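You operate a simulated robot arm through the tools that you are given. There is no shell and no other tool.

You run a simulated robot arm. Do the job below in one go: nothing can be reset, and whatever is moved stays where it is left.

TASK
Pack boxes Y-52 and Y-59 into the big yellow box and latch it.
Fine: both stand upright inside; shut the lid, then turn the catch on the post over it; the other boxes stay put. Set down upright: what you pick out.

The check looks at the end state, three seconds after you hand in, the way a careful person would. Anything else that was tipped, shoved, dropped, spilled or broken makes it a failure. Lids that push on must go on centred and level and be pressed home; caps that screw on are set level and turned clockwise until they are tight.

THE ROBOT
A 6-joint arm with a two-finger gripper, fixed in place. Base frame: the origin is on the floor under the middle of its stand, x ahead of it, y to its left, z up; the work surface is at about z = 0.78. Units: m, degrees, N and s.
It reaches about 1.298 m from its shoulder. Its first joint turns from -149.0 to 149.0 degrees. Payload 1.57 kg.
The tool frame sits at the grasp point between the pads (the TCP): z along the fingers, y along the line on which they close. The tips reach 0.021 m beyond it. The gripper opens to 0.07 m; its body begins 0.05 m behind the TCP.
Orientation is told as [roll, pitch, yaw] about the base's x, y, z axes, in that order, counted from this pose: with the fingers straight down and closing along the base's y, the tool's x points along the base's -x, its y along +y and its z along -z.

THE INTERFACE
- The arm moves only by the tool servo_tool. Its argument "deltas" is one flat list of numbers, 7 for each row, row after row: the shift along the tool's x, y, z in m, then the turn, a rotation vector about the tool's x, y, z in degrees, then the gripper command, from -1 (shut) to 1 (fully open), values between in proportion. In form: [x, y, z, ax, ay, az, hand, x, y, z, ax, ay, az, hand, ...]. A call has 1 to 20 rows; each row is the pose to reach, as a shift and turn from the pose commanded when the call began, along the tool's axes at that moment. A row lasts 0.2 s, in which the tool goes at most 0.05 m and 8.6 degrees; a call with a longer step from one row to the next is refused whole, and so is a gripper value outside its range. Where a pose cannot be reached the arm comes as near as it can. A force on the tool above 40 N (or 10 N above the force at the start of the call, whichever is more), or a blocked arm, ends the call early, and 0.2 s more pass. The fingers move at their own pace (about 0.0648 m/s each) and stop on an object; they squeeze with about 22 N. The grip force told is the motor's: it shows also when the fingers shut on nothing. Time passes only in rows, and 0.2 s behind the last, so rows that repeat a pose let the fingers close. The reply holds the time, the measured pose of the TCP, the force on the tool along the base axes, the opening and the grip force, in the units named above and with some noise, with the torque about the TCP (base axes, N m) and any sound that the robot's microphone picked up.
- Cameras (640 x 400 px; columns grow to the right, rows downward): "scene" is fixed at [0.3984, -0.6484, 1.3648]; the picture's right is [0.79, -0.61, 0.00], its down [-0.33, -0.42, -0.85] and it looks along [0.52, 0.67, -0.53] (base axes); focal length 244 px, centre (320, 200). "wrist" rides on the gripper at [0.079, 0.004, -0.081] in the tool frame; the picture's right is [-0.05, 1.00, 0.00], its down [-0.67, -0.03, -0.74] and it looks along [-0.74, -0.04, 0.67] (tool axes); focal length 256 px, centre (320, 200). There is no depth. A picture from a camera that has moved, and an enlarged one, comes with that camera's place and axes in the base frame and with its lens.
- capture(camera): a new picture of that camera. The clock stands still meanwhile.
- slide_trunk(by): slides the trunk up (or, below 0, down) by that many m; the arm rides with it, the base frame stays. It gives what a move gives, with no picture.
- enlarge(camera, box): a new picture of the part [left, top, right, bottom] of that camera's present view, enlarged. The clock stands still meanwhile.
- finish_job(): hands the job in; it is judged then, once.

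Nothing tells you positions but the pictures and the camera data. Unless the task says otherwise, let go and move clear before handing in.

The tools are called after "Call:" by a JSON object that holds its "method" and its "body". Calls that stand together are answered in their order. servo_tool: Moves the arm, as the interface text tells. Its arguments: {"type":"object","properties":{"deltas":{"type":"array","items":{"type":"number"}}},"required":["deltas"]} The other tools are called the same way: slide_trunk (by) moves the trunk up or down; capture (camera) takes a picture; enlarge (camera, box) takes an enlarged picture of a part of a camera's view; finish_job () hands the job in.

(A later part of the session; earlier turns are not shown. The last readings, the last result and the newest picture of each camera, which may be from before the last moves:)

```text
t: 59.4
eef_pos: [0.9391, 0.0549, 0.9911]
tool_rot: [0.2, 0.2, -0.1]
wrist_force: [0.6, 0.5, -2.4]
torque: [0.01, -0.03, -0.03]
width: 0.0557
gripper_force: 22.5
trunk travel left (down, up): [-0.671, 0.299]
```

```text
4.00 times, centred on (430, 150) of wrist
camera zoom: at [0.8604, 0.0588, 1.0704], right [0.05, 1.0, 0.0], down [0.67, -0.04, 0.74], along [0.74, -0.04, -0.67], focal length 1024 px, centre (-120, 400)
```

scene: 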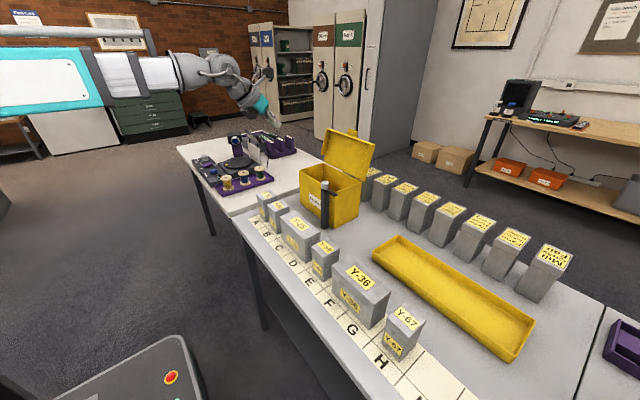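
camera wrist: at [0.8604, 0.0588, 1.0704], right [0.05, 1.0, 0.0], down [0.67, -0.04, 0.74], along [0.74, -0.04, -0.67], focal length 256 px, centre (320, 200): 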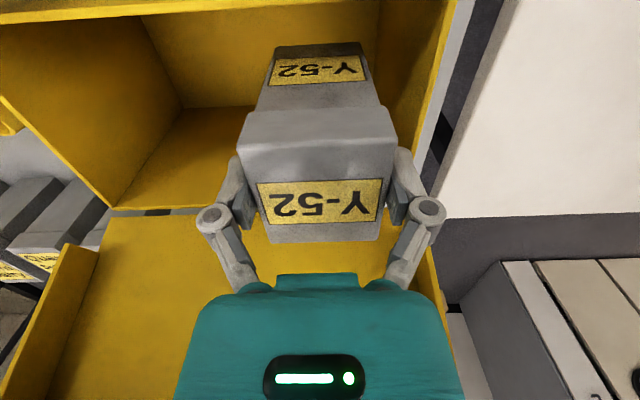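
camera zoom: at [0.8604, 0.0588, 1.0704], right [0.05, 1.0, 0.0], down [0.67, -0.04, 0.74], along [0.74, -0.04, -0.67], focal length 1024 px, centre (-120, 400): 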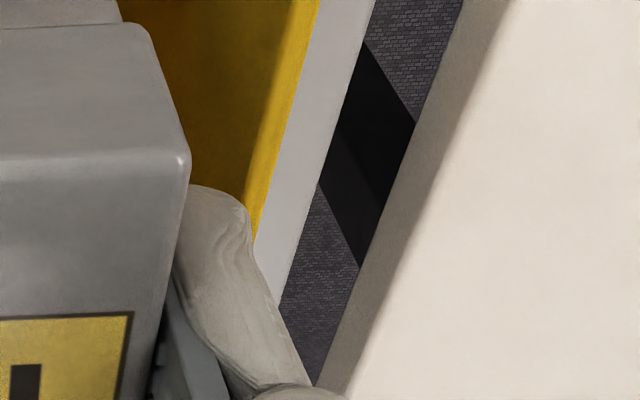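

The +y inner wall is at y≈0.111 and the finger's outer side at about 0.103, so it clears. I'll shift 3 mm inward for margin and keep lowering.

Call:
{"method": "servo_tool", "body": {"deltas": [0, -0.003, 0, 0, 0, 0, -1, 0, -0.003, 0, 0, 0, 0, -1]}}

Call:
{"method": "slide_trunk", "body": {"by": -0.06}}

Call:
{"method": "enlarge", "body": {"camera": "scene", "box": [270, 120, 398, 200]}}

Call:
{"method": "capture", "body": {"camera": "wrist"}}

```text
t: 60.0
eef_pos: [0.9399, 0.0514, 0.9889]
tool_rot: [0.1, 0.1, 0.0]
wrist_force: [-0.6, -0.3, -2.4]
torque: [0.0, -0.01, 0.01]
width: 0.0557
gripper_force: 21.8
trunk travel left (down, up): [-0.671, 0.299]
```

```text
t: 61.0
eef_pos: [0.9385, 0.0522, 0.9319]
tool_rot: [0.1, 0.2, -0.1]
wrist_force: [0.0, 0.1, -1.9]
torque: [0.0, 0.02, -0.02]
width: 0.056
gripper_force: 21.5
trunk travel left (down, up): [-0.611, 0.359]
```

```text
5.00 times, centred on (334, 160) of scene
camera zoom: at [0.3984, -0.6484, 1.3648], right [0.79, -0.61, 0.0], down [-0.33, -0.42, -0.85], along [0.52, 0.67, -0.53], focal length 1217 px, centre (250, 400)
```

zoom: 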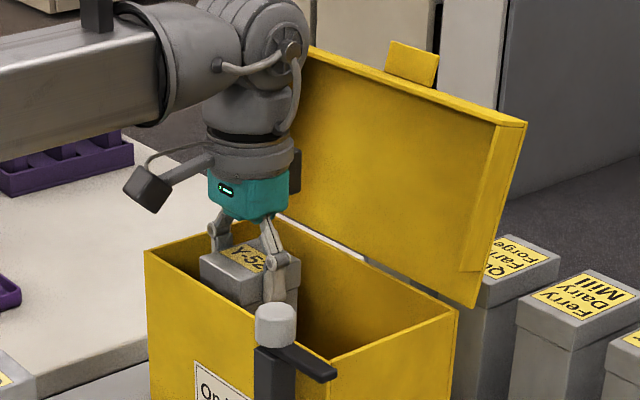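

```text
taken
camera wrist: at [0.8606, 0.0559, 1.0103], right [0.05, 1.0, 0.0], down [0.67, -0.04, 0.74], along [0.74, -0.04, -0.67], focal length 256 px, centre (320, 200)
```

wrist: 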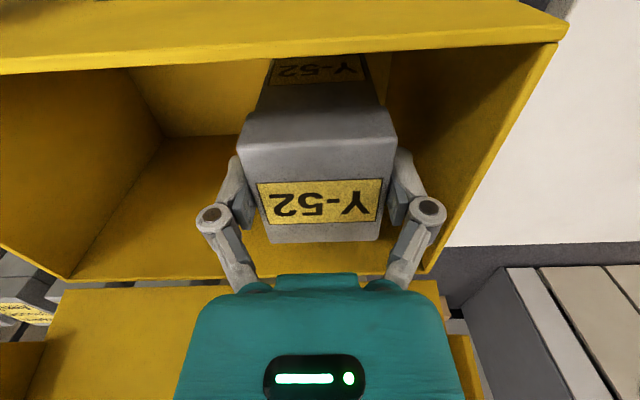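

No contact, and the box interior is visible. I'll lower most of the rest, then feel for the floor in small steps.

Call:
{"method": "slide_trunk", "body": {"by": -0.042}}

Call:
{"method": "slide_trunk", "body": {"by": -0.004}}

Call:
{"method": "slide_trunk", "body": {"by": -0.003}}

Call:
{"method": "capture", "body": {"camera": "wrist"}}

```text
t: 61.9
eef_pos: [0.9394, 0.0533, 0.888]
tool_rot: [0.2, 0.2, 0.0]
wrist_force: [-0.9, -0.8, -2.5]
torque: [0.02, 0.05, -0.02]
width: 0.0557
gripper_force: 21.6
trunk travel left (down, up): [-0.569, 0.401]
```

```text
t: 62.4
eef_pos: [0.9396, 0.0528, 0.8844]
tool_rot: [0.2, 0.2, -0.1]
wrist_force: [-0.1, 0.4, -1.9]
torque: [0.02, 0.01, -0.01]
width: 0.0557
gripper_force: 22.0
trunk travel left (down, up): [-0.565, 0.405]
```

```text
t: 62.9
eef_pos: [0.9399, 0.0518, 0.8806]
tool_rot: [0.1, 0.1, -0.1]
wrist_force: [-0.1, -0.2, -2.1]
torque: [-0.01, 0.03, 0.0]
width: 0.0554
gripper_force: 22.4
trunk travel left (down, up): [-0.562, 0.408]
```

```text
taken
camera wrist: at [0.8606, 0.0559, 0.9613], right [0.05, 1.0, 0.0], down [0.67, -0.04, 0.74], along [0.74, -0.04, -0.67], focal length 256 px, centre (320, 200)
```

wrist: 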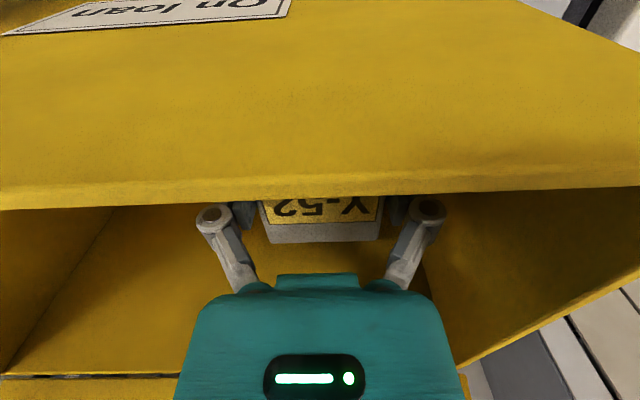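

Still hanging free (-2.1 N). I'll feel for the floor with 2 mm steps.

Call:
{"method": "slide_trunk", "body": {"by": -0.002}}

Call:
{"method": "slide_trunk", "body": {"by": -0.0015}}

```text
t: 63.4
eef_pos: [0.9413, 0.0523, 0.879]
tool_rot: [0.1, 0.2, -0.1]
wrist_force: [4.6, 0.7, 10.6]
torque: [0.0, -0.06, 0.0]
width: 0.0559
gripper_force: 22.0
trunk travel left (down, up): [-0.56, 0.41]
```

```text
t: 64.0
eef_pos: [0.9382, 0.052, 0.8786]
tool_rot: [0.0, 0.0, 0.0]
wrist_force: [4.7, -0.5, 14.1]
torque: [-0.04, -0.09, -0.05]
width: 0.0559
gripper_force: 21.7
trunk travel left (down, up): [-0.559, 0.411]
```

It has touched the floor. I'll relieve 1 mm of pressure, open the fingers gently a few mm and check.

Call:
{"method": "slide_trunk", "body": {"by": 0.001}}

Call:
{"method": "servo_tool", "body": {"deltas": [0, 0, 0, 0, 0, 0, 0.65, 0, 0, 0, 0, 0, 0, 0.7, 0, 0, 0, 0, 0, 0, 0.75, 0, 0, 0, 0, 0, 0, 0.8, 0, 0, 0, 0, 0, 0, 0.8]}}

Call:
{"method": "capture", "body": {"camera": "wrist"}}

Call:
{"method": "enlarge", "body": {"camera": "scene", "box": [270, 120, 398, 200]}}

```text
t: 64.5
eef_pos: [0.9387, 0.052, 0.8774]
tool_rot: [0.1, 0.3, -0.1]
wrist_force: [0.0, -0.6, 1.7]
torque: [-0.03, -0.16, -0.01]
width: 0.0558
gripper_force: 22.1
trunk travel left (down, up): [-0.56, 0.41]
```

```text
t: 65.7
eef_pos: [0.939, 0.0513, 0.878]
tool_rot: [0.1, 0.2, 0.0]
wrist_force: [-0.3, -0.4, 0.4]
torque: [0.0, -0.02, 0.04]
width: 0.063
gripper_force: 0.2
trunk travel left (down, up): [-0.56, 0.41]
```

```text
taken
camera wrist: at [0.8605, 0.0559, 0.959], right [0.05, 1.0, 0.0], down [0.67, -0.04, 0.74], along [0.74, -0.04, -0.67], focal length 256 px, centre (320, 200)
```

wrist: 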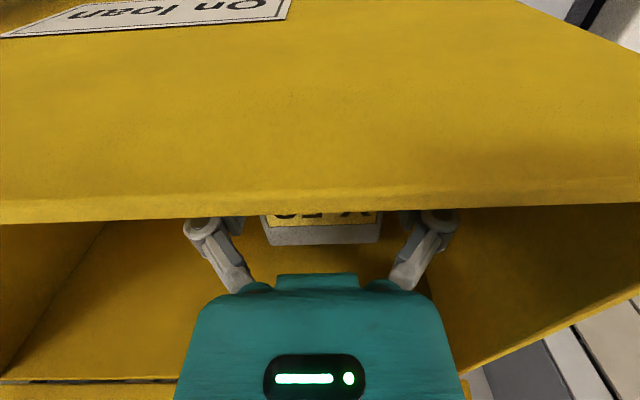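

```text
5.00 times, centred on (334, 160) of scene
camera zoom: at [0.3984, -0.6484, 1.3648], right [0.79, -0.61, 0.0], down [-0.33, -0.42, -0.85], along [0.52, 0.67, -0.53], focal length 1217 px, centre (250, 400)
```

zoom: 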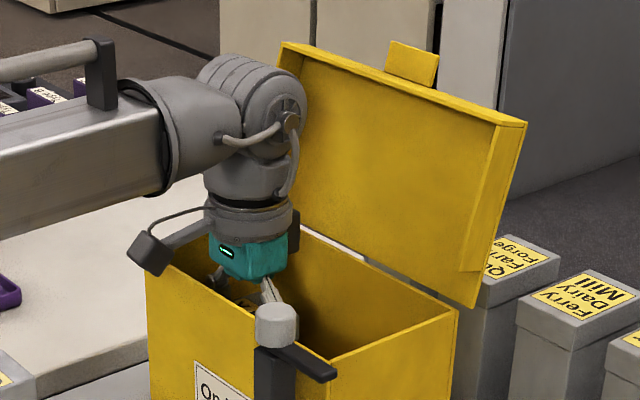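

Released. I'll raise straight up out of the box and look at how Y-52 stands.

Call:
{"method": "slide_trunk", "body": {"by": 0.05}}

Call:
{"method": "slide_trunk", "body": {"by": 0.19}}

Call:
{"method": "capture", "body": {"camera": "wrist"}}

Call:
{"method": "enlarge", "body": {"camera": "scene", "box": [270, 120, 398, 200]}}

```text
t: 66.6
eef_pos: [0.9398, 0.052, 0.928]
tool_rot: [0.1, 0.2, 0.0]
wrist_force: [-0.1, 1.4, 0.3]
torque: [0.02, -0.02, 0.02]
width: 0.0628
gripper_force: 0.2
trunk travel left (down, up): [-0.61, 0.36]
```

```text
t: 68.7
eef_pos: [0.9389, 0.0519, 1.1182]
tool_rot: [0.1, 0.2, 0.0]
wrist_force: [-1.0, -0.3, -0.1]
torque: [0.01, 0.03, 0.01]
width: 0.0633
gripper_force: 0.0
trunk travel left (down, up): [-0.8, 0.17]
```

```text
taken
camera wrist: at [0.8606, 0.056, 1.1989], right [0.05, 1.0, 0.0], down [0.67, -0.04, 0.74], along [0.74, -0.04, -0.67], focal length 256 px, centre (320, 200)
```

wrist: 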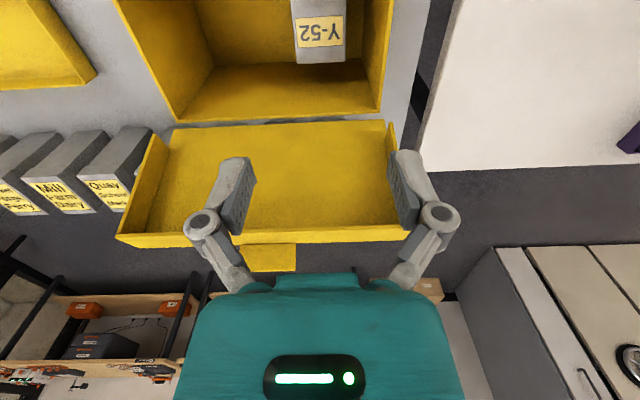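

```text
5.00 times, centred on (334, 160) of scene
camera zoom: at [0.3984, -0.6484, 1.3648], right [0.79, -0.61, 0.0], down [-0.33, -0.42, -0.85], along [0.52, 0.67, -0.53], focal length 1217 px, centre (250, 400)
```

zoom: 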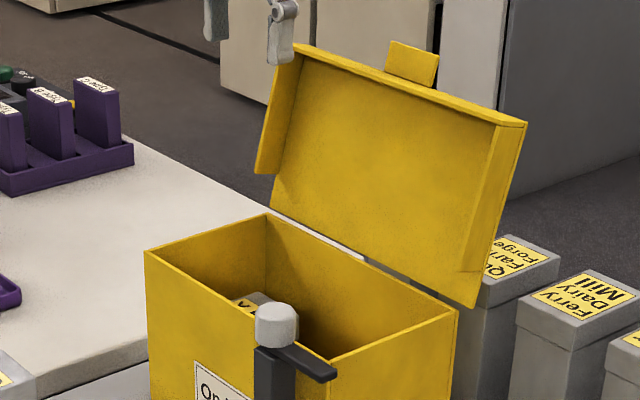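

Y-52 stands upright inside. Moving to above Y-59 at about (0.7225, -0.2535), well above everything.

Call:
{"method": "servo_tool", "body": {"deltas": [0.025, -0.035, 0, 0, 0, 0, 1, 0.052, -0.073, 0, 0, 0, 0, 1, 0.079, -0.111, 0, 0, 0, 0, 1, 0.106, -0.149, 0, 0, 0, 0, 1, 0.133, -0.187, 0, 0, 0, 0, 1, 0.16, -0.225, 0, 0, 0, 0, 1, 0.187, -0.263, 0, 0, 0, 0, 1, 0.208, -0.293, 0, 0, 0, 0, 1, 0.2167, -0.3055, 0, 0, 0, 0, 1, 0.2167, -0.3055, 0, 0, 0, 0, 1]}}

Call:
{"method": "slide_trunk", "body": {"by": -0.15}}

Call:
{"method": "capture", "body": {"camera": "wrist"}}

Call:
{"method": "enlarge", "body": {"camera": "wrist", "box": [200, 20, 440, 170]}}

```text
t: 70.9
eef_pos: [0.7254, -0.252, 1.1191]
tool_rot: [0.1, 0.2, -0.1]
wrist_force: [0.1, -0.3, -0.1]
torque: [-0.01, 0.0, -0.01]
width: 0.0699
gripper_force: 0.1
trunk travel left (down, up): [-0.8, 0.17]
```

```text
t: 72.6
eef_pos: [0.7252, -0.2514, 0.9687]
tool_rot: [0.2, 0.3, 0.1]
wrist_force: [0.6, -0.1, 0.1]
torque: [0.0, 0.01, -0.02]
width: 0.0702
gripper_force: 0.1
trunk travel left (down, up): [-0.65, 0.32]
```

```text
taken
camera wrist: at [0.646, -0.2481, 1.0491], right [0.05, 1.0, 0.0], down [0.67, -0.04, 0.74], along [0.74, -0.04, -0.67], focal length 256 px, centre (320, 200)
```

wrist: 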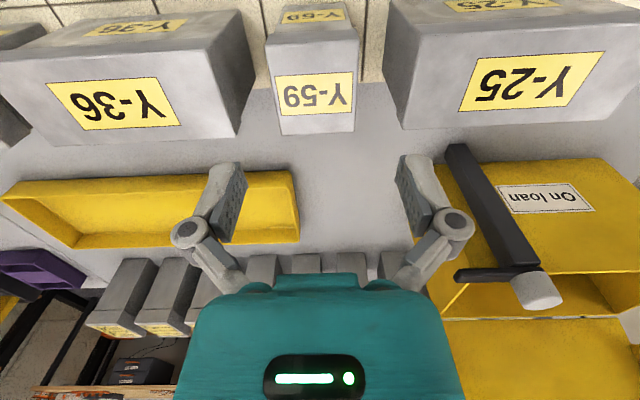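

```text
2.67 times, centred on (320, 95) of wrist
camera zoom: at [0.646, -0.2481, 1.0491], right [0.05, 1.0, 0.0], down [0.67, -0.04, 0.74], along [0.74, -0.04, -0.67], focal length 683 px, centre (320, 480)
```

zoom: 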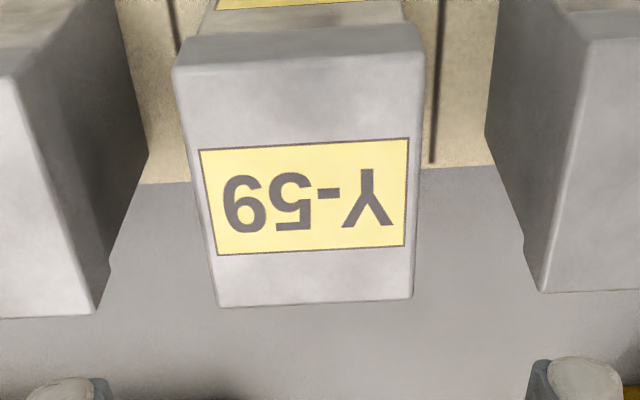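

Y-59 measures centre (0.7225, -0.255), with 34 mm gaps to its neighbours on both sides. I'll correct by 3 mm and lower around it.

Call:
{"method": "servo_tool", "body": {"deltas": [0.0025, -0.003, 0, 0, 0, 0, 1, 0.0025, -0.003, 0, 0, 0, 0, 1]}}

Call:
{"method": "slide_trunk", "body": {"by": -0.072}}

Call:
{"method": "capture", "body": {"camera": "wrist"}}

Call:
{"method": "enlarge", "body": {"camera": "scene", "box": [260, 190, 388, 270]}}

```text
t: 73.2
eef_pos: [0.7221, -0.254, 0.9678]
tool_rot: [0.1, 0.2, 0.0]
wrist_force: [-0.5, 0.0, -0.7]
torque: [-0.03, -0.02, 0.03]
width: 0.0697
gripper_force: 0.0
trunk travel left (down, up): [-0.65, 0.32]
```

```text
t: 74.3
eef_pos: [0.7234, -0.2538, 0.8972]
tool_rot: [0.1, 0.2, 0.0]
wrist_force: [-0.8, -0.9, -0.5]
torque: [0.03, -0.02, -0.01]
width: 0.0699
gripper_force: 0.0
trunk travel left (down, up): [-0.578, 0.392]
```

```text
taken
camera wrist: at [0.6431, -0.2509, 0.9771], right [0.05, 1.0, 0.0], down [0.67, -0.04, 0.74], along [0.74, -0.04, -0.67], focal length 256 px, centre (320, 200)
```

wrist: 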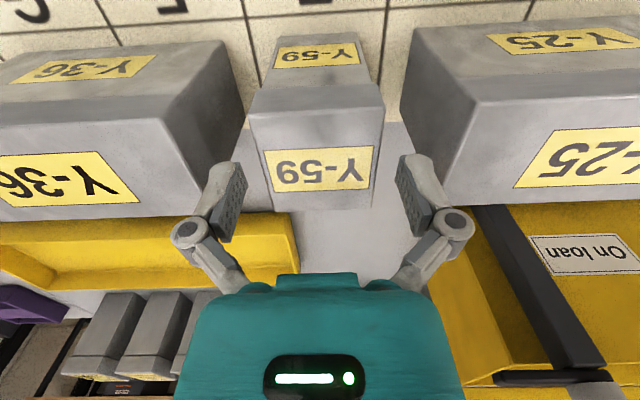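

```text
5.00 times, centred on (324, 230) of scene
camera zoom: at [0.3984, -0.6484, 1.3648], right [0.79, -0.61, 0.0], down [-0.33, -0.42, -0.85], along [0.52, 0.67, -0.53], focal length 1217 px, centre (300, 50)
```

zoom: 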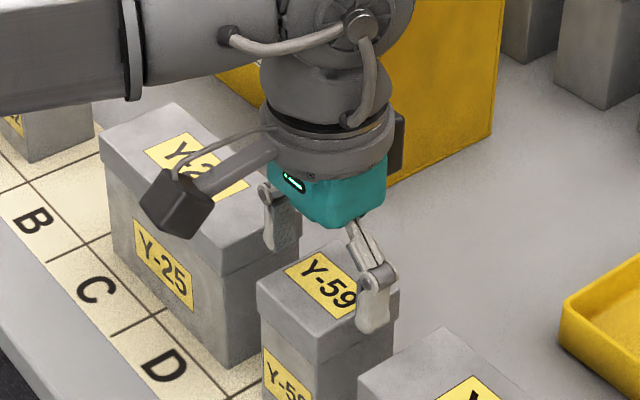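

Same picture as with Y-52: fingers are even on both sides. Lowering the last 2 cm and gripping.

Call:
{"method": "slide_trunk", "body": {"by": -0.021}}

Call:
{"method": "servo_tool", "body": {"deltas": [0, 0, 0, 0, 0, 0, 0.6, 0, 0, 0, 0, 0, 0, 0.2, 0, 0, 0, 0, 0, 0, -1, 0, 0, 0, 0, 0, 0, -1, 0, 0, 0, 0, 0, 0, -1]}}

Call:
{"method": "slide_trunk", "body": {"by": 0.03}}

Call:
{"method": "capture", "body": {"camera": "wrist"}}

Call:
{"method": "enlarge", "body": {"camera": "scene", "box": [260, 190, 388, 270]}}

```text
t: 75.0
eef_pos: [0.7235, -0.2553, 0.8757]
tool_rot: [0.1, 0.3, 0.0]
wrist_force: [0.2, 0.2, 0.4]
torque: [-0.01, -0.02, -0.03]
width: 0.0699
gripper_force: 0.0
trunk travel left (down, up): [-0.557, 0.413]
```

```text
t: 76.2
eef_pos: [0.7229, -0.2547, 0.8757]
tool_rot: [0.2, 0.2, 0.0]
wrist_force: [1.8, -1.5, 2.9]
torque: [-0.12, 0.03, 0.04]
width: 0.0557
gripper_force: 21.9
trunk travel left (down, up): [-0.557, 0.413]
```

```text
t: 76.9
eef_pos: [0.7221, -0.2538, 0.9049]
tool_rot: [0.1, 0.3, -0.1]
wrist_force: [-0.7, 0.0, -2.5]
torque: [0.04, 0.0, 0.02]
width: 0.0559
gripper_force: 21.9
trunk travel left (down, up): [-0.587, 0.383]
```

```text
taken
camera wrist: at [0.6434, -0.2509, 0.9859], right [0.05, 1.0, 0.0], down [0.67, -0.04, 0.74], along [0.74, -0.04, -0.67], focal length 256 px, centre (320, 200)
```

wrist: 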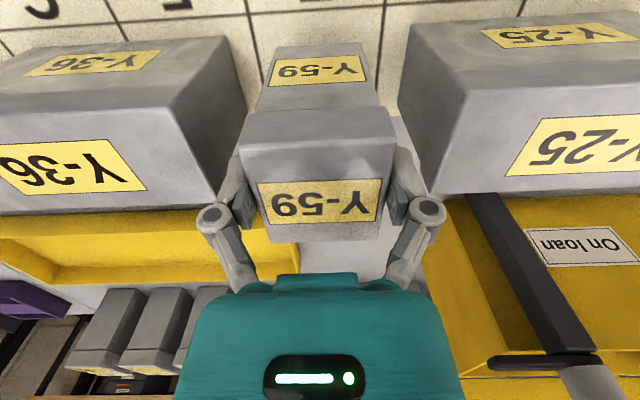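

```text
5.00 times, centred on (324, 230) of scene
camera zoom: at [0.3984, -0.6484, 1.3648], right [0.79, -0.61, 0.0], down [-0.33, -0.42, -0.85], along [0.52, 0.67, -0.53], focal length 1217 px, centre (300, 50)
```

zoom: 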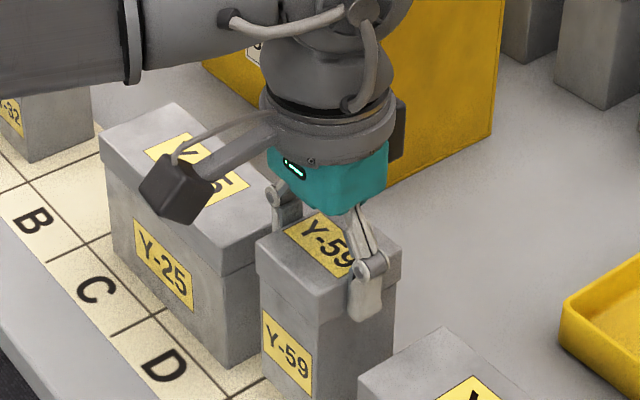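

Y-59 lifts cleanly. I'll raise it above knob and rim height and carry it over the box to y≈-0.035, next to Y-52.

Call:
{"method": "slide_trunk", "body": {"by": 0.21}}

Call:
{"method": "servo_tool", "body": {"deltas": [-0.031, 0.0314, 0, 0, 0, 0, -1, -0.062, 0.0627, 0, 0, 0, 0, -1, -0.093, 0.094, 0, 0, 0, 0, -1, -0.124, 0.1254, 0, 0, 0, 0, -1, -0.155, 0.1568, 0, 0, 0, 0, -1, -0.186, 0.1882, 0, 0, 0, 0, -1, -0.206, 0.2084, 0, 0, 0, 0, -1, -0.2175, 0.22, 0, 0, 0, 0, -1, -0.2175, 0.22, 0, 0, 0, 0, -1]}}

Call:
{"method": "capture", "body": {"camera": "wrist"}}

Call:
{"method": "enlarge", "body": {"camera": "scene", "box": [270, 100, 398, 180]}}

```text
t: 79.2
eef_pos: [0.7228, -0.2537, 1.1156]
tool_rot: [0.1, 0.2, -0.2]
wrist_force: [0.1, -0.7, -2.5]
torque: [-0.02, -0.01, -0.01]
width: 0.0556
gripper_force: 22.1
trunk travel left (down, up): [-0.797, 0.173]
```

```text
t: 81.2
eef_pos: [0.9418, -0.0341, 1.1151]
tool_rot: [0.0, 0.2, -0.1]
wrist_force: [-0.4, -0.3, -2.2]
torque: [0.04, -0.02, 0.01]
width: 0.0556
gripper_force: 22.1
trunk travel left (down, up): [-0.797, 0.173]
```

```text
taken
camera wrist: at [0.861, -0.0312, 1.1958], right [0.05, 1.0, 0.0], down [0.67, -0.04, 0.74], along [0.74, -0.04, -0.67], focal length 256 px, centre (320, 200)
```

wrist: 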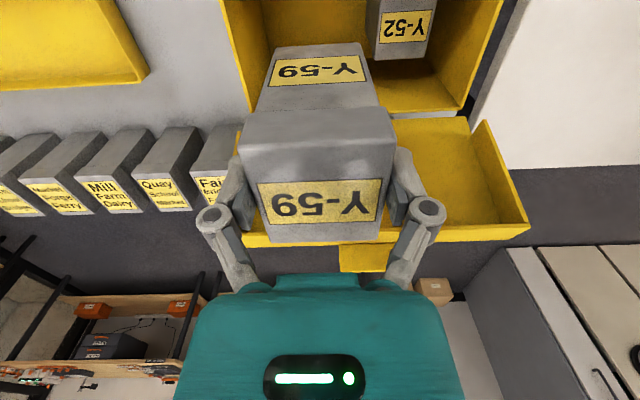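

```text
5.00 times, centred on (334, 140) of scene
camera zoom: at [0.3984, -0.6484, 1.3648], right [0.79, -0.61, 0.0], down [-0.33, -0.42, -0.85], along [0.52, 0.67, -0.53], focal length 1217 px, centre (250, 500)
```

zoom: 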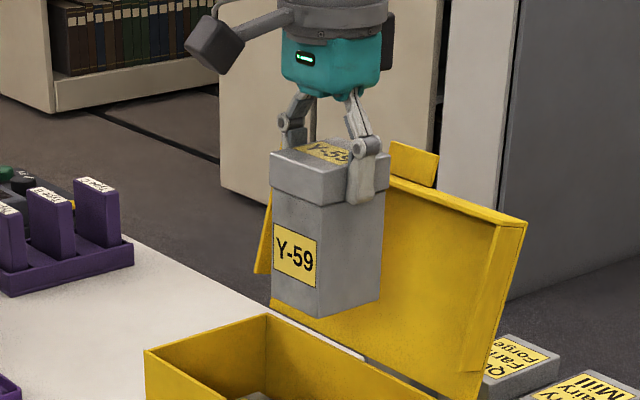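

Over the box beside Y-52. Lowering in stages.

Call:
{"method": "slide_trunk", "body": {"by": -0.125}}

Call:
{"method": "capture", "body": {"camera": "wrist"}}

Call:
{"method": "enlarge", "body": {"camera": "scene", "box": [270, 120, 398, 200]}}

```text
t: 82.7
eef_pos: [0.9412, -0.0349, 0.9915]
tool_rot: [0.1, 0.1, 0.0]
wrist_force: [-0.6, -0.1, -2.5]
torque: [0.03, -0.01, 0.01]
width: 0.0557
gripper_force: 21.9
trunk travel left (down, up): [-0.672, 0.298]
```

```text
taken
camera wrist: at [0.8609, -0.0314, 1.0709], right [0.05, 1.0, 0.0], down [0.67, -0.04, 0.74], along [0.74, -0.04, -0.67], focal length 256 px, centre (320, 200)
```

wrist: 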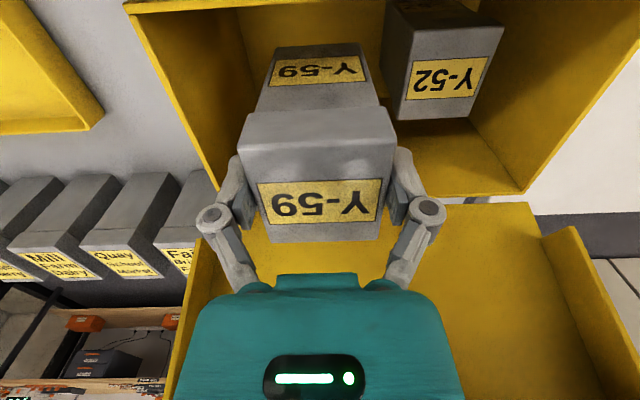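

```text
5.00 times, centred on (334, 160) of scene
camera zoom: at [0.3984, -0.6484, 1.3648], right [0.79, -0.61, 0.0], down [-0.33, -0.42, -0.85], along [0.52, 0.67, -0.53], focal length 1217 px, centre (250, 400)
```

zoom: 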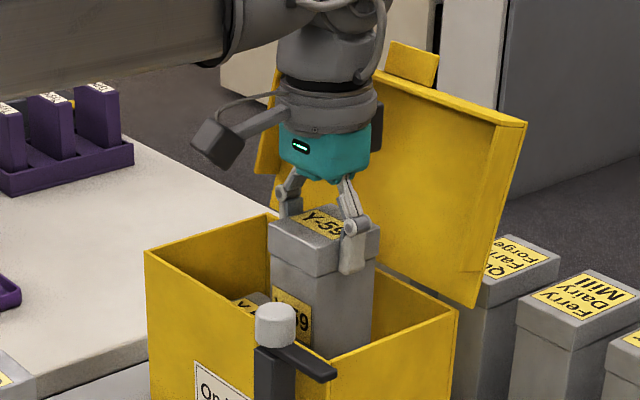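

Y-52 stands upright with its side at y≈0.022. I'll shift Y-59 3 mm away for finger clearance and continue down.

Call:
{"method": "servo_tool", "body": {"deltas": [0, -0.003, 0, 0, 0, 0, -1, 0, -0.003, 0, 0, 0, 0, -1]}}

Call:
{"method": "slide_trunk", "body": {"by": -0.06}}

Call:
{"method": "capture", "body": {"camera": "wrist"}}

Call:
{"method": "enlarge", "body": {"camera": "scene", "box": [270, 130, 366, 190]}}

```text
t: 83.3
eef_pos: [0.9417, -0.0382, 0.9912]
tool_rot: [0.0, 0.2, 0.0]
wrist_force: [0.0, -0.1, -2.2]
torque: [0.0, -0.01, -0.01]
width: 0.0559
gripper_force: 22.1
trunk travel left (down, up): [-0.672, 0.298]
```

```text
t: 84.3
eef_pos: [0.9407, -0.0374, 0.9297]
tool_rot: [0.0, 0.2, 0.0]
wrist_force: [0.0, 1.5, -1.6]
torque: [0.0, 0.01, 0.01]
width: 0.0559
gripper_force: 22.4
trunk travel left (down, up): [-0.612, 0.358]
```

```text
taken
camera wrist: at [0.8613, -0.0343, 1.0108], right [0.05, 1.0, 0.0], down [0.67, -0.04, 0.74], along [0.74, -0.04, -0.67], focal length 256 px, centre (320, 200)
```

wrist: 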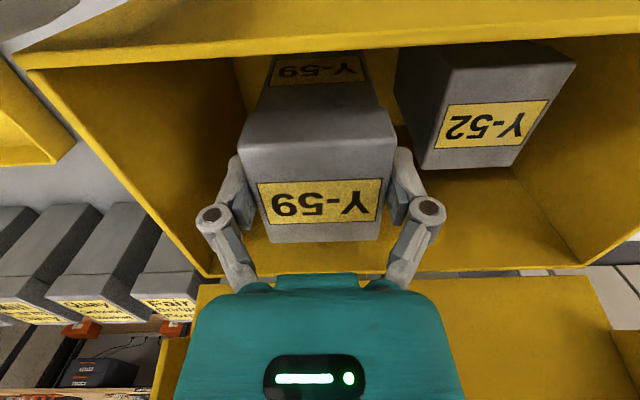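

```text
6.67 times, centred on (318, 160) of scene
camera zoom: at [0.3984, -0.6484, 1.3648], right [0.79, -0.61, 0.0], down [-0.33, -0.42, -0.85], along [0.52, 0.67, -0.53], focal length 1623 px, centre (333, 467)
```

zoom: 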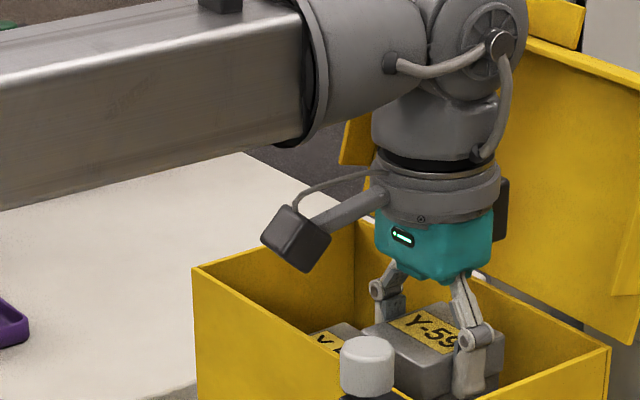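

Clearances look fine: about 1.5 cm between the camera housing and the knob. I'll continue down to near the floor.

Call:
{"method": "slide_trunk", "body": {"by": -0.025}}

Call:
{"method": "enlarge", "body": {"camera": "scene", "box": [270, 130, 366, 190]}}

Call:
{"method": "slide_trunk", "body": {"by": -0.02}}

Call:
{"method": "slide_trunk", "body": {"by": -0.004}}

Call:
{"method": "slide_trunk", "body": {"by": -0.002}}

```text
t: 85.0
eef_pos: [0.9404, -0.0382, 0.9048]
tool_rot: [0.1, 0.3, 0.0]
wrist_force: [0.3, -0.4, -2.9]
torque: [-0.01, 0.01, -0.01]
width: 0.0555
gripper_force: 21.7
trunk travel left (down, up): [-0.587, 0.383]
```

```text
6.67 times, centred on (318, 160) of scene
camera zoom: at [0.3984, -0.6484, 1.3648], right [0.79, -0.61, 0.0], down [-0.33, -0.42, -0.85], along [0.52, 0.67, -0.53], focal length 1623 px, centre (333, 467)
```

zoom: 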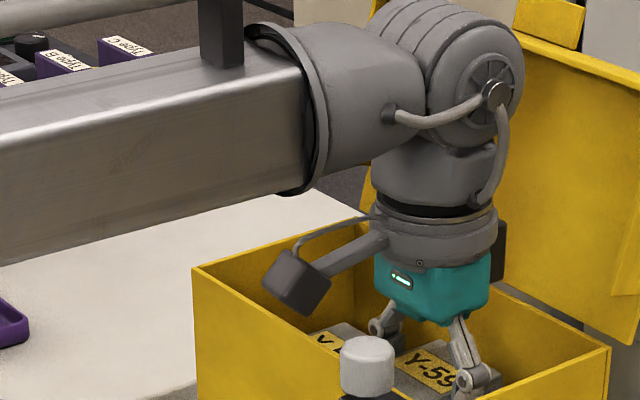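

```text
t: 85.7
eef_pos: [0.9407, -0.0386, 0.8851]
tool_rot: [0.2, 0.2, 0.0]
wrist_force: [0.4, -0.1, -2.2]
torque: [0.01, 0.01, 0.02]
width: 0.0554
gripper_force: 21.8
trunk travel left (down, up): [-0.567, 0.403]
```

```text
t: 86.2
eef_pos: [0.9398, -0.0379, 0.8802]
tool_rot: [0.0, 0.2, 0.0]
wrist_force: [0.6, -0.9, -2.8]
torque: [-0.01, 0.0, -0.02]
width: 0.0555
gripper_force: 22.3
trunk travel left (down, up): [-0.563, 0.407]
```

```text
t: 86.8
eef_pos: [0.9397, -0.0378, 0.8798]
tool_rot: [0.1, 0.2, -0.1]
wrist_force: [4.5, 0.4, 10.8]
torque: [0.02, -0.08, 0.01]
width: 0.0555
gripper_force: 21.5
trunk travel left (down, up): [-0.561, 0.409]
```

Floor contact at the same height as Y-52. I'll open gently, then lift straight out.

Call:
{"method": "servo_tool", "body": {"deltas": [0, 0, 0, 0, 0, 0, 0.65, 0, 0, 0, 0, 0, 0, 0.7, 0, 0, 0, 0, 0, 0, 0.75, 0, 0, 0, 0, 0, 0, 0.8, 0, 0, 0, 0, 0, 0, 0.8]}}

Call:
{"method": "slide_trunk", "body": {"by": 0.05}}

Call:
{"method": "slide_trunk", "body": {"by": 0.21}}

Call:
{"method": "capture", "body": {"camera": "wrist"}}

Call:
{"method": "capture", "body": {"camera": "scene"}}

```text
t: 88.0
eef_pos: [0.9406, -0.0383, 0.8798]
tool_rot: [0.1, 0.2, 0.1]
wrist_force: [1.2, 0.5, -0.3]
torque: [0.0, 0.01, 0.01]
width: 0.0632
gripper_force: 0.1
trunk travel left (down, up): [-0.561, 0.409]
```

```text
t: 88.9
eef_pos: [0.9406, -0.0382, 0.9293]
tool_rot: [0.2, 0.2, 0.1]
wrist_force: [0.4, 0.4, 0.1]
torque: [-0.01, 0.03, -0.03]
width: 0.0631
gripper_force: 0.0
trunk travel left (down, up): [-0.611, 0.359]
```

```text
t: 91.1
eef_pos: [0.9405, -0.0381, 1.1397]
tool_rot: [0.0, 0.2, 0.0]
wrist_force: [-0.1, -0.7, -0.3]
torque: [-0.01, 0.06, 0.03]
width: 0.0632
gripper_force: 0.1
trunk travel left (down, up): [-0.821, 0.149]
```

```text
taken
camera wrist: at [0.8613, -0.0343, 1.2199], right [0.05, 1.0, 0.0], down [0.67, -0.04, 0.74], along [0.74, -0.04, -0.67], focal length 256 px, centre (320, 200)
```

wrist: 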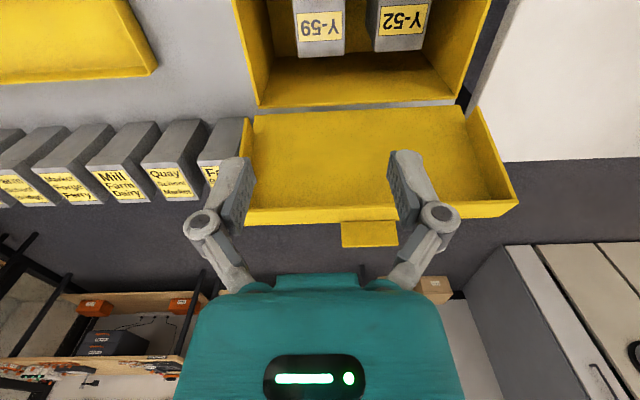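

```text
taken
```

scene: 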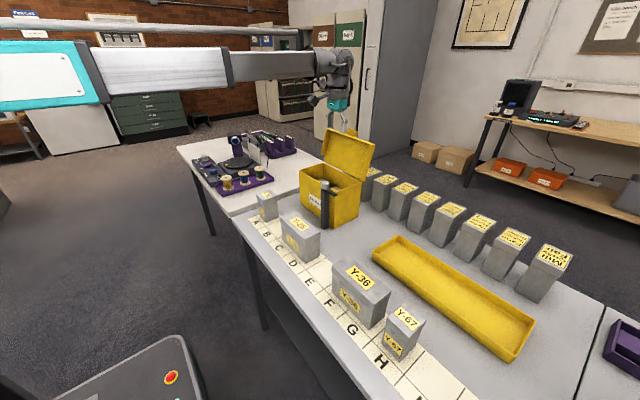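

Both boxes stand upright inside. To close the lid under control, I'll straddle its tab with the open fingers (closing axis along x) and guide it over. First, turn to yaw -90 at a safe height.

Call:
{"method": "slide_trunk", "body": {"by": 0.03}}

Call:
{"method": "servo_tool", "body": {"deltas": [0, 0, 0, 0, 0, 8.5, 1, 0, 0, 0, 0, 0, 17, 1, 0, 0, 0, 0, 0, 25.5, 1, 0, 0, 0, 0, 0, 34, 1, 0, 0, 0, 0, 0, 42.5, 1, 0, 0, 0, 0, 0, 51, 1, 0, 0, 0, 0, 0, 59.5, 1, 0, 0, 0, 0, 0, 68, 1, 0, 0, 0, 0, 0, 76.5, 1, 0, 0, 0, 0, 0, 85, 1, 0, 0, 0, 0, 0, 90, 1, 0, 0, 0, 0, 0, 90, 1]}}

Call:
{"method": "capture", "body": {"camera": "wrist"}}

Call:
{"method": "enlarge", "body": {"camera": "scene", "box": [270, 90, 398, 170]}}

```text
t: 91.9
eef_pos: [0.9401, -0.0385, 1.1691]
tool_rot: [0.1, 0.2, 0.0]
wrist_force: [0.0, -0.5, -1.0]
torque: [0.02, 0.01, -0.01]
width: 0.063
gripper_force: 0.0
trunk travel left (down, up): [-0.851, 0.119]
```

```text
t: 94.5
eef_pos: [0.9413, -0.0373, 1.17]
tool_rot: [-0.2, 0.2, -90.1]
wrist_force: [-0.3, -0.5, 0.4]
torque: [0.04, 0.02, 0.0]
width: 0.0701
gripper_force: 0.1
trunk travel left (down, up): [-0.851, 0.119]
```

```text
taken
camera wrist: at [0.9454, 0.0411, 1.2499], right [1.0, -0.05, 0.0], down [-0.03, -0.67, 0.74], along [-0.04, -0.74, -0.67], focal length 256 px, centre (320, 200)
```

wrist: 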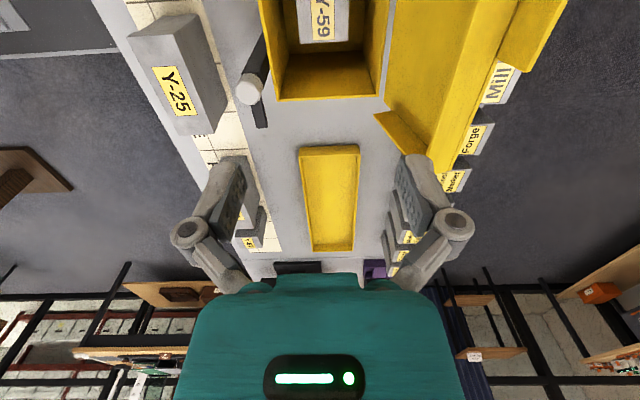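

```text
5.00 times, centred on (334, 130) of scene
camera zoom: at [0.3984, -0.6484, 1.3648], right [0.79, -0.61, 0.0], down [-0.33, -0.42, -0.85], along [0.52, 0.67, -0.53], focal length 1217 px, centre (250, 550)
```

zoom: 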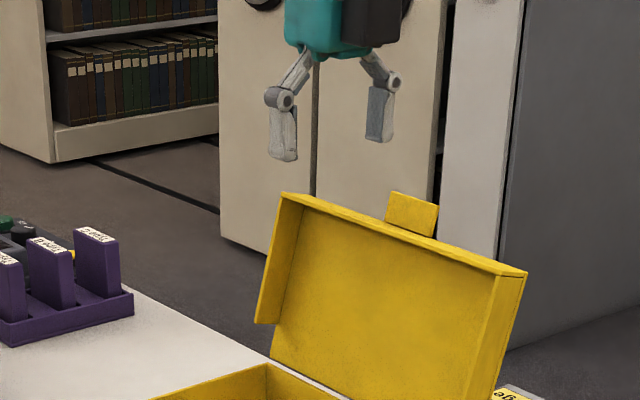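

Scene view confirms the tab end near (1.05, 0, 1.10). I'll move over the lid's top edge, still 4 cm above it.

Call:
{"method": "servo_tool", "body": {"deltas": [0.013, 0.0345, 0, 0, 0, 0, 1, 0.026, 0.069, 0, 0, 0, 0, 1, 0.039, 0.1036, 0, 0, 0, 0, 1, 0.039, 0.1036, 0, 0, 0, 0, 1]}}

Call:
{"method": "capture", "body": {"camera": "wrist"}}

Call:
{"method": "enlarge", "body": {"camera": "scene", "box": [290, 80, 418, 160]}}

```text
t: 95.5
eef_pos: [1.0423, 0.0036, 1.1697]
tool_rot: [-0.2, 0.1, -90.0]
wrist_force: [0.0, 0.1, -0.3]
torque: [-0.01, -0.02, -0.02]
width: 0.07
gripper_force: 0.0
trunk travel left (down, up): [-0.851, 0.119]
```

```text
taken
camera wrist: at [1.0472, 0.0813, 1.2501], right [1.0, -0.05, 0.0], down [-0.03, -0.67, 0.74], along [-0.04, -0.74, -0.67], focal length 256 px, centre (320, 200)
```

wrist: 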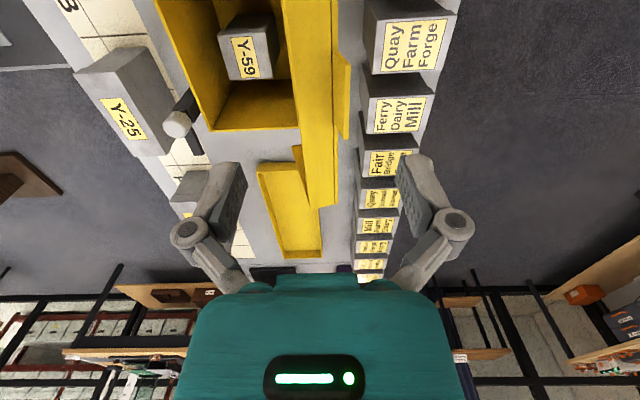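

```text
5.00 times, centred on (354, 120) of scene
camera zoom: at [0.3984, -0.6484, 1.3648], right [0.79, -0.61, 0.0], down [-0.33, -0.42, -0.85], along [0.52, 0.67, -0.53], focal length 1217 px, centre (150, 600)
```

zoom: 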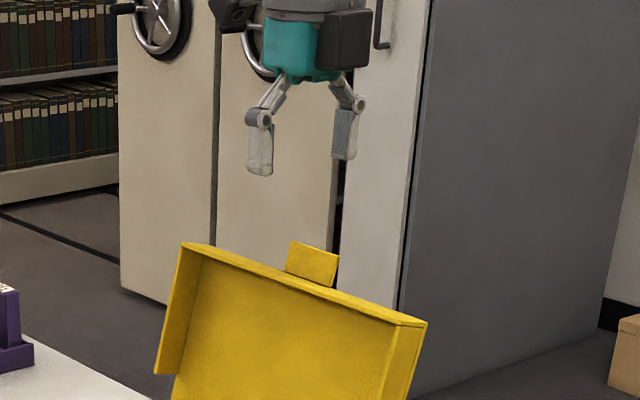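

The lid edge is centred between the open fingers (skirt front x≈1.026, tab back x≈1.061, fingers at 1.008 and 1.078). I'll lower to straddle it.

Call:
{"method": "slide_trunk", "body": {"by": -0.068}}

Call:
{"method": "capture", "body": {"camera": "wrist"}}

Call:
{"method": "enlarge", "body": {"camera": "scene", "box": [290, 90, 418, 170]}}

```text
t: 96.5
eef_pos: [1.0434, 0.0027, 1.1016]
tool_rot: [-0.2, 0.1, -90.0]
wrist_force: [0.4, -0.7, -0.1]
torque: [0.0, -0.01, 0.02]
width: 0.0697
gripper_force: 0.1
trunk travel left (down, up): [-0.783, 0.187]
```

```text
taken
camera wrist: at [1.0473, 0.0811, 1.182], right [1.0, -0.05, 0.0], down [-0.03, -0.67, 0.74], along [-0.04, -0.74, -0.67], focal length 256 px, centre (320, 200)
```

wrist: 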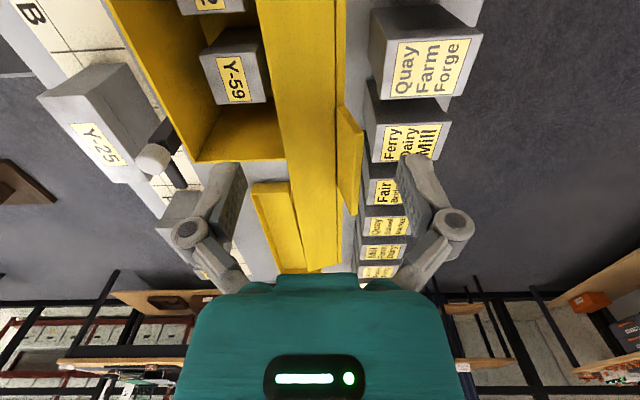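

```text
5.00 times, centred on (354, 130) of scene
camera zoom: at [0.3984, -0.6484, 1.3648], right [0.79, -0.61, 0.0], down [-0.33, -0.42, -0.85], along [0.52, 0.67, -0.53], focal length 1217 px, centre (150, 550)
```

zoom: 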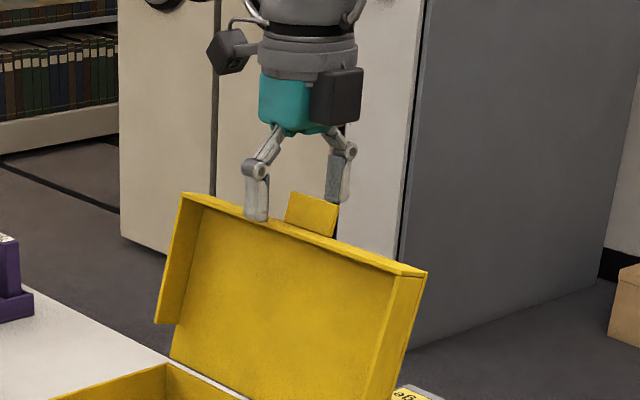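

The fingers straddle the lid edge. I'll narrow the opening slightly and move slowly toward -x so the rear finger brings the lid over the balance point.

Call:
{"method": "servo_tool", "body": {"deltas": [0, 0, 0, 0, 0, 0, 0.571, 0, -0.01, 0, 0, 0, 0, 0.571, 0, -0.02, 0, 0, 0, 0, 0.571, 0, -0.03, 0, 0, 0, 0, 0.571]}}

Call:
{"method": "capture", "body": {"camera": "wrist"}}

Call:
{"method": "enlarge", "body": {"camera": "scene", "box": [290, 90, 418, 170]}}

```text
t: 97.5
eef_pos: [1.0128, 0.0035, 1.1012]
tool_rot: [-0.3, 0.2, -90.0]
wrist_force: [-0.8, -0.3, 0.3]
torque: [-0.01, 0.0, 0.02]
width: 0.055
gripper_force: 0.2
trunk travel left (down, up): [-0.783, 0.187]
```

```text
taken
camera wrist: at [1.0171, 0.0812, 1.1819], right [1.0, -0.05, 0.0], down [-0.03, -0.67, 0.74], along [-0.04, -0.74, -0.67], focal length 256 px, centre (320, 200)
```

wrist: 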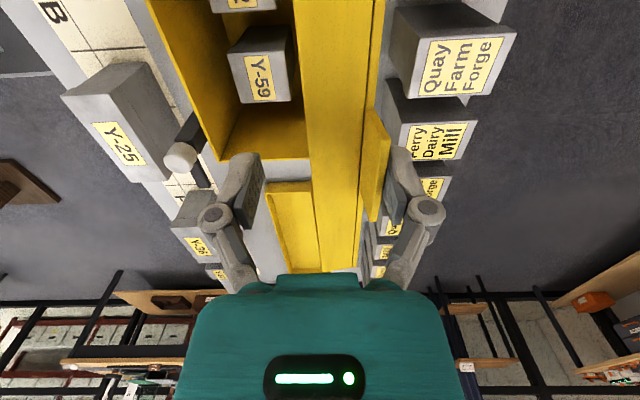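

```text
5.00 times, centred on (354, 130) of scene
camera zoom: at [0.3984, -0.6484, 1.3648], right [0.79, -0.61, 0.0], down [-0.33, -0.42, -0.85], along [0.52, 0.67, -0.53], focal length 1217 px, centre (150, 550)
```

zoom: 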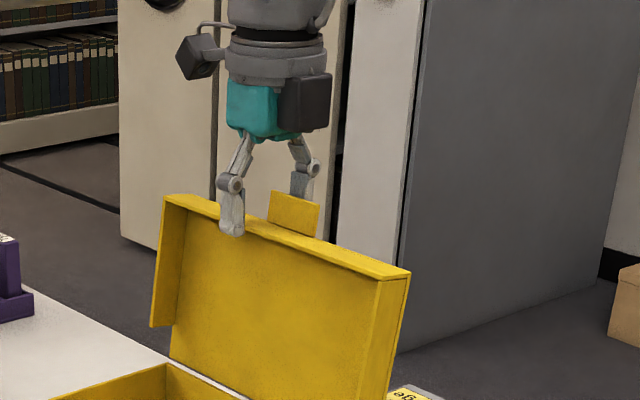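

The lid is following the rear finger (about 98°). Continuing slowly across the balance point.

Call:
{"method": "servo_tool", "body": {"deltas": [0, -0.004, 0, 0, 0, 0, 0.571, 0, -0.008, 0, 0, 0, 0, 0.571, 0, -0.012, 0, 0, 0, 0, 0.571, 0, -0.016, 0, 0, 0, 0, 0.571, 0, -0.016, 0, 0, 0, 0, 0.571]}}

Call:
{"method": "capture", "body": {"camera": "wrist"}}

Call:
{"method": "enlarge", "body": {"camera": "scene", "box": [290, 90, 418, 170]}}

```text
t: 98.8
eef_pos: [0.9972, 0.0025, 1.1014]
tool_rot: [-0.2, 0.2, -90.0]
wrist_force: [-0.5, -0.2, 0.9]
torque: [0.02, 0.02, 0.0]
width: 0.0547
gripper_force: 0.1
trunk travel left (down, up): [-0.783, 0.187]
```

```text
taken
camera wrist: at [1.0018, 0.0815, 1.1818], right [1.0, -0.05, 0.0], down [-0.03, -0.67, 0.74], along [-0.04, -0.74, -0.67], focal length 256 px, centre (320, 200)
```

wrist: 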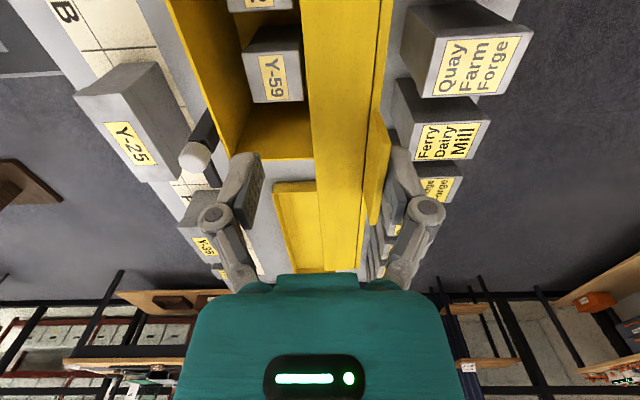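

```text
5.00 times, centred on (354, 130) of scene
camera zoom: at [0.3984, -0.6484, 1.3648], right [0.79, -0.61, 0.0], down [-0.33, -0.42, -0.85], along [0.52, 0.67, -0.53], focal length 1217 px, centre (150, 550)
```

zoom: 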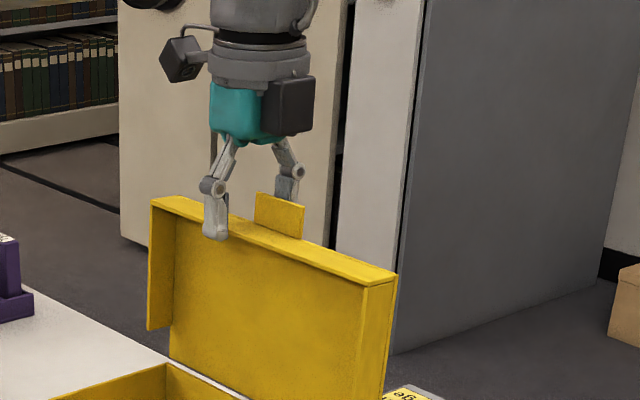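

Near vertical now. A bit further until the lid tips onto the front finger.

Call:
{"method": "servo_tool", "body": {"deltas": [0, -0.004, 0, 0, 0, 0, 0.571, 0, -0.008, 0, 0, 0, 0, 0.571, 0, -0.008, 0, 0, 0, 0, 0.571, 0, -0.008, 0, 0, 0, 0, 0.571]}}

Call:
{"method": "capture", "body": {"camera": "wrist"}}

Call:
{"method": "enlarge", "body": {"camera": "scene", "box": [290, 90, 418, 170]}}

```text
t: 99.8
eef_pos: [0.9887, 0.0027, 1.1021]
tool_rot: [-0.2, 0.2, -90.0]
wrist_force: [-0.1, -0.1, -0.2]
torque: [-0.04, 0.02, -0.02]
width: 0.0552
gripper_force: 0.0
trunk travel left (down, up): [-0.783, 0.187]
```

```text
taken
camera wrist: at [0.9939, 0.0811, 1.1818], right [1.0, -0.05, 0.0], down [-0.03, -0.67, 0.74], along [-0.04, -0.74, -0.67], focal length 256 px, centre (320, 200)
```

wrist: 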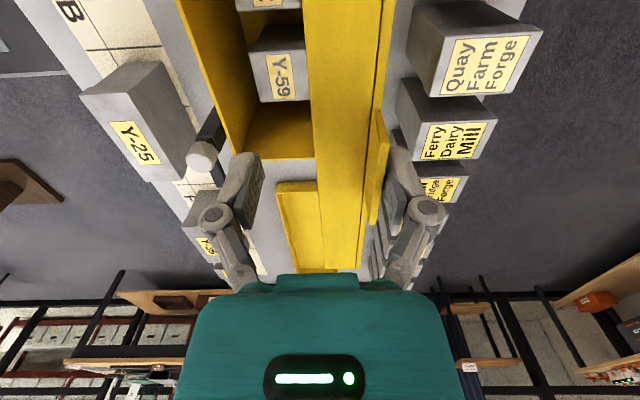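

```text
5.00 times, centred on (354, 130) of scene
camera zoom: at [0.3984, -0.6484, 1.3648], right [0.79, -0.61, 0.0], down [-0.33, -0.42, -0.85], along [0.52, 0.67, -0.53], focal length 1217 px, centre (150, 550)
```

zoom: 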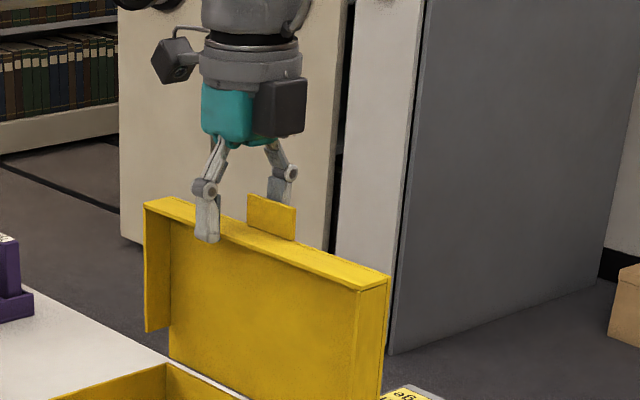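

The lid seems to stay where it is put, so the hinge has some friction. Continuing toward -x in small steps.

Call:
{"method": "servo_tool", "body": {"deltas": [0, -0.005, 0, 0, 0, 0, 0.571, 0, -0.01, 0, 0, 0, 0, 0.571, 0, -0.015, 0, 0, 0, 0, 0.571, 0, -0.015, 0, 0, 0, 0, 0.571]}}

Call:
{"method": "capture", "body": {"camera": "wrist"}}

Call:
{"method": "enlarge", "body": {"camera": "scene", "box": [290, 90, 418, 170]}}

```text
t: 100.8
eef_pos: [0.9746, 0.0024, 1.1022]
tool_rot: [-0.2, 0.1, -90.0]
wrist_force: [-0.4, 0.1, 0.4]
torque: [0.01, 0.0, -0.03]
width: 0.0552
gripper_force: 0.3
trunk travel left (down, up): [-0.783, 0.187]
```

```text
taken
camera wrist: at [0.9783, 0.081, 1.1819], right [1.0, -0.05, 0.0], down [-0.03, -0.67, 0.74], along [-0.04, -0.74, -0.67], focal length 256 px, centre (320, 200)
```

wrist: 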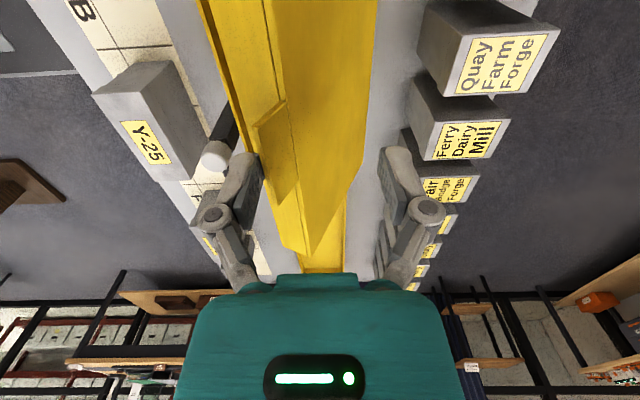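

```text
5.00 times, centred on (354, 130) of scene
camera zoom: at [0.3984, -0.6484, 1.3648], right [0.79, -0.61, 0.0], down [-0.33, -0.42, -0.85], along [0.52, 0.67, -0.53], focal length 1217 px, centre (150, 550)
```

zoom: 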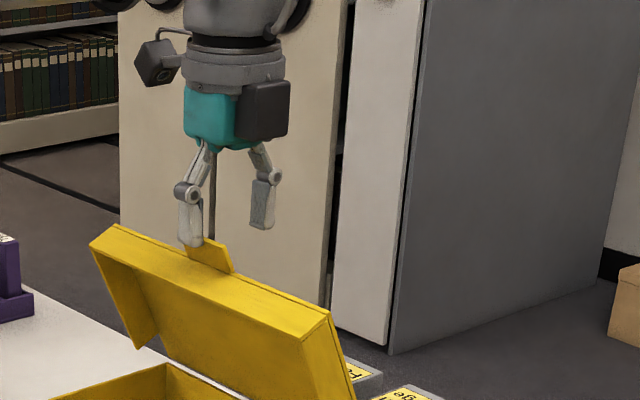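

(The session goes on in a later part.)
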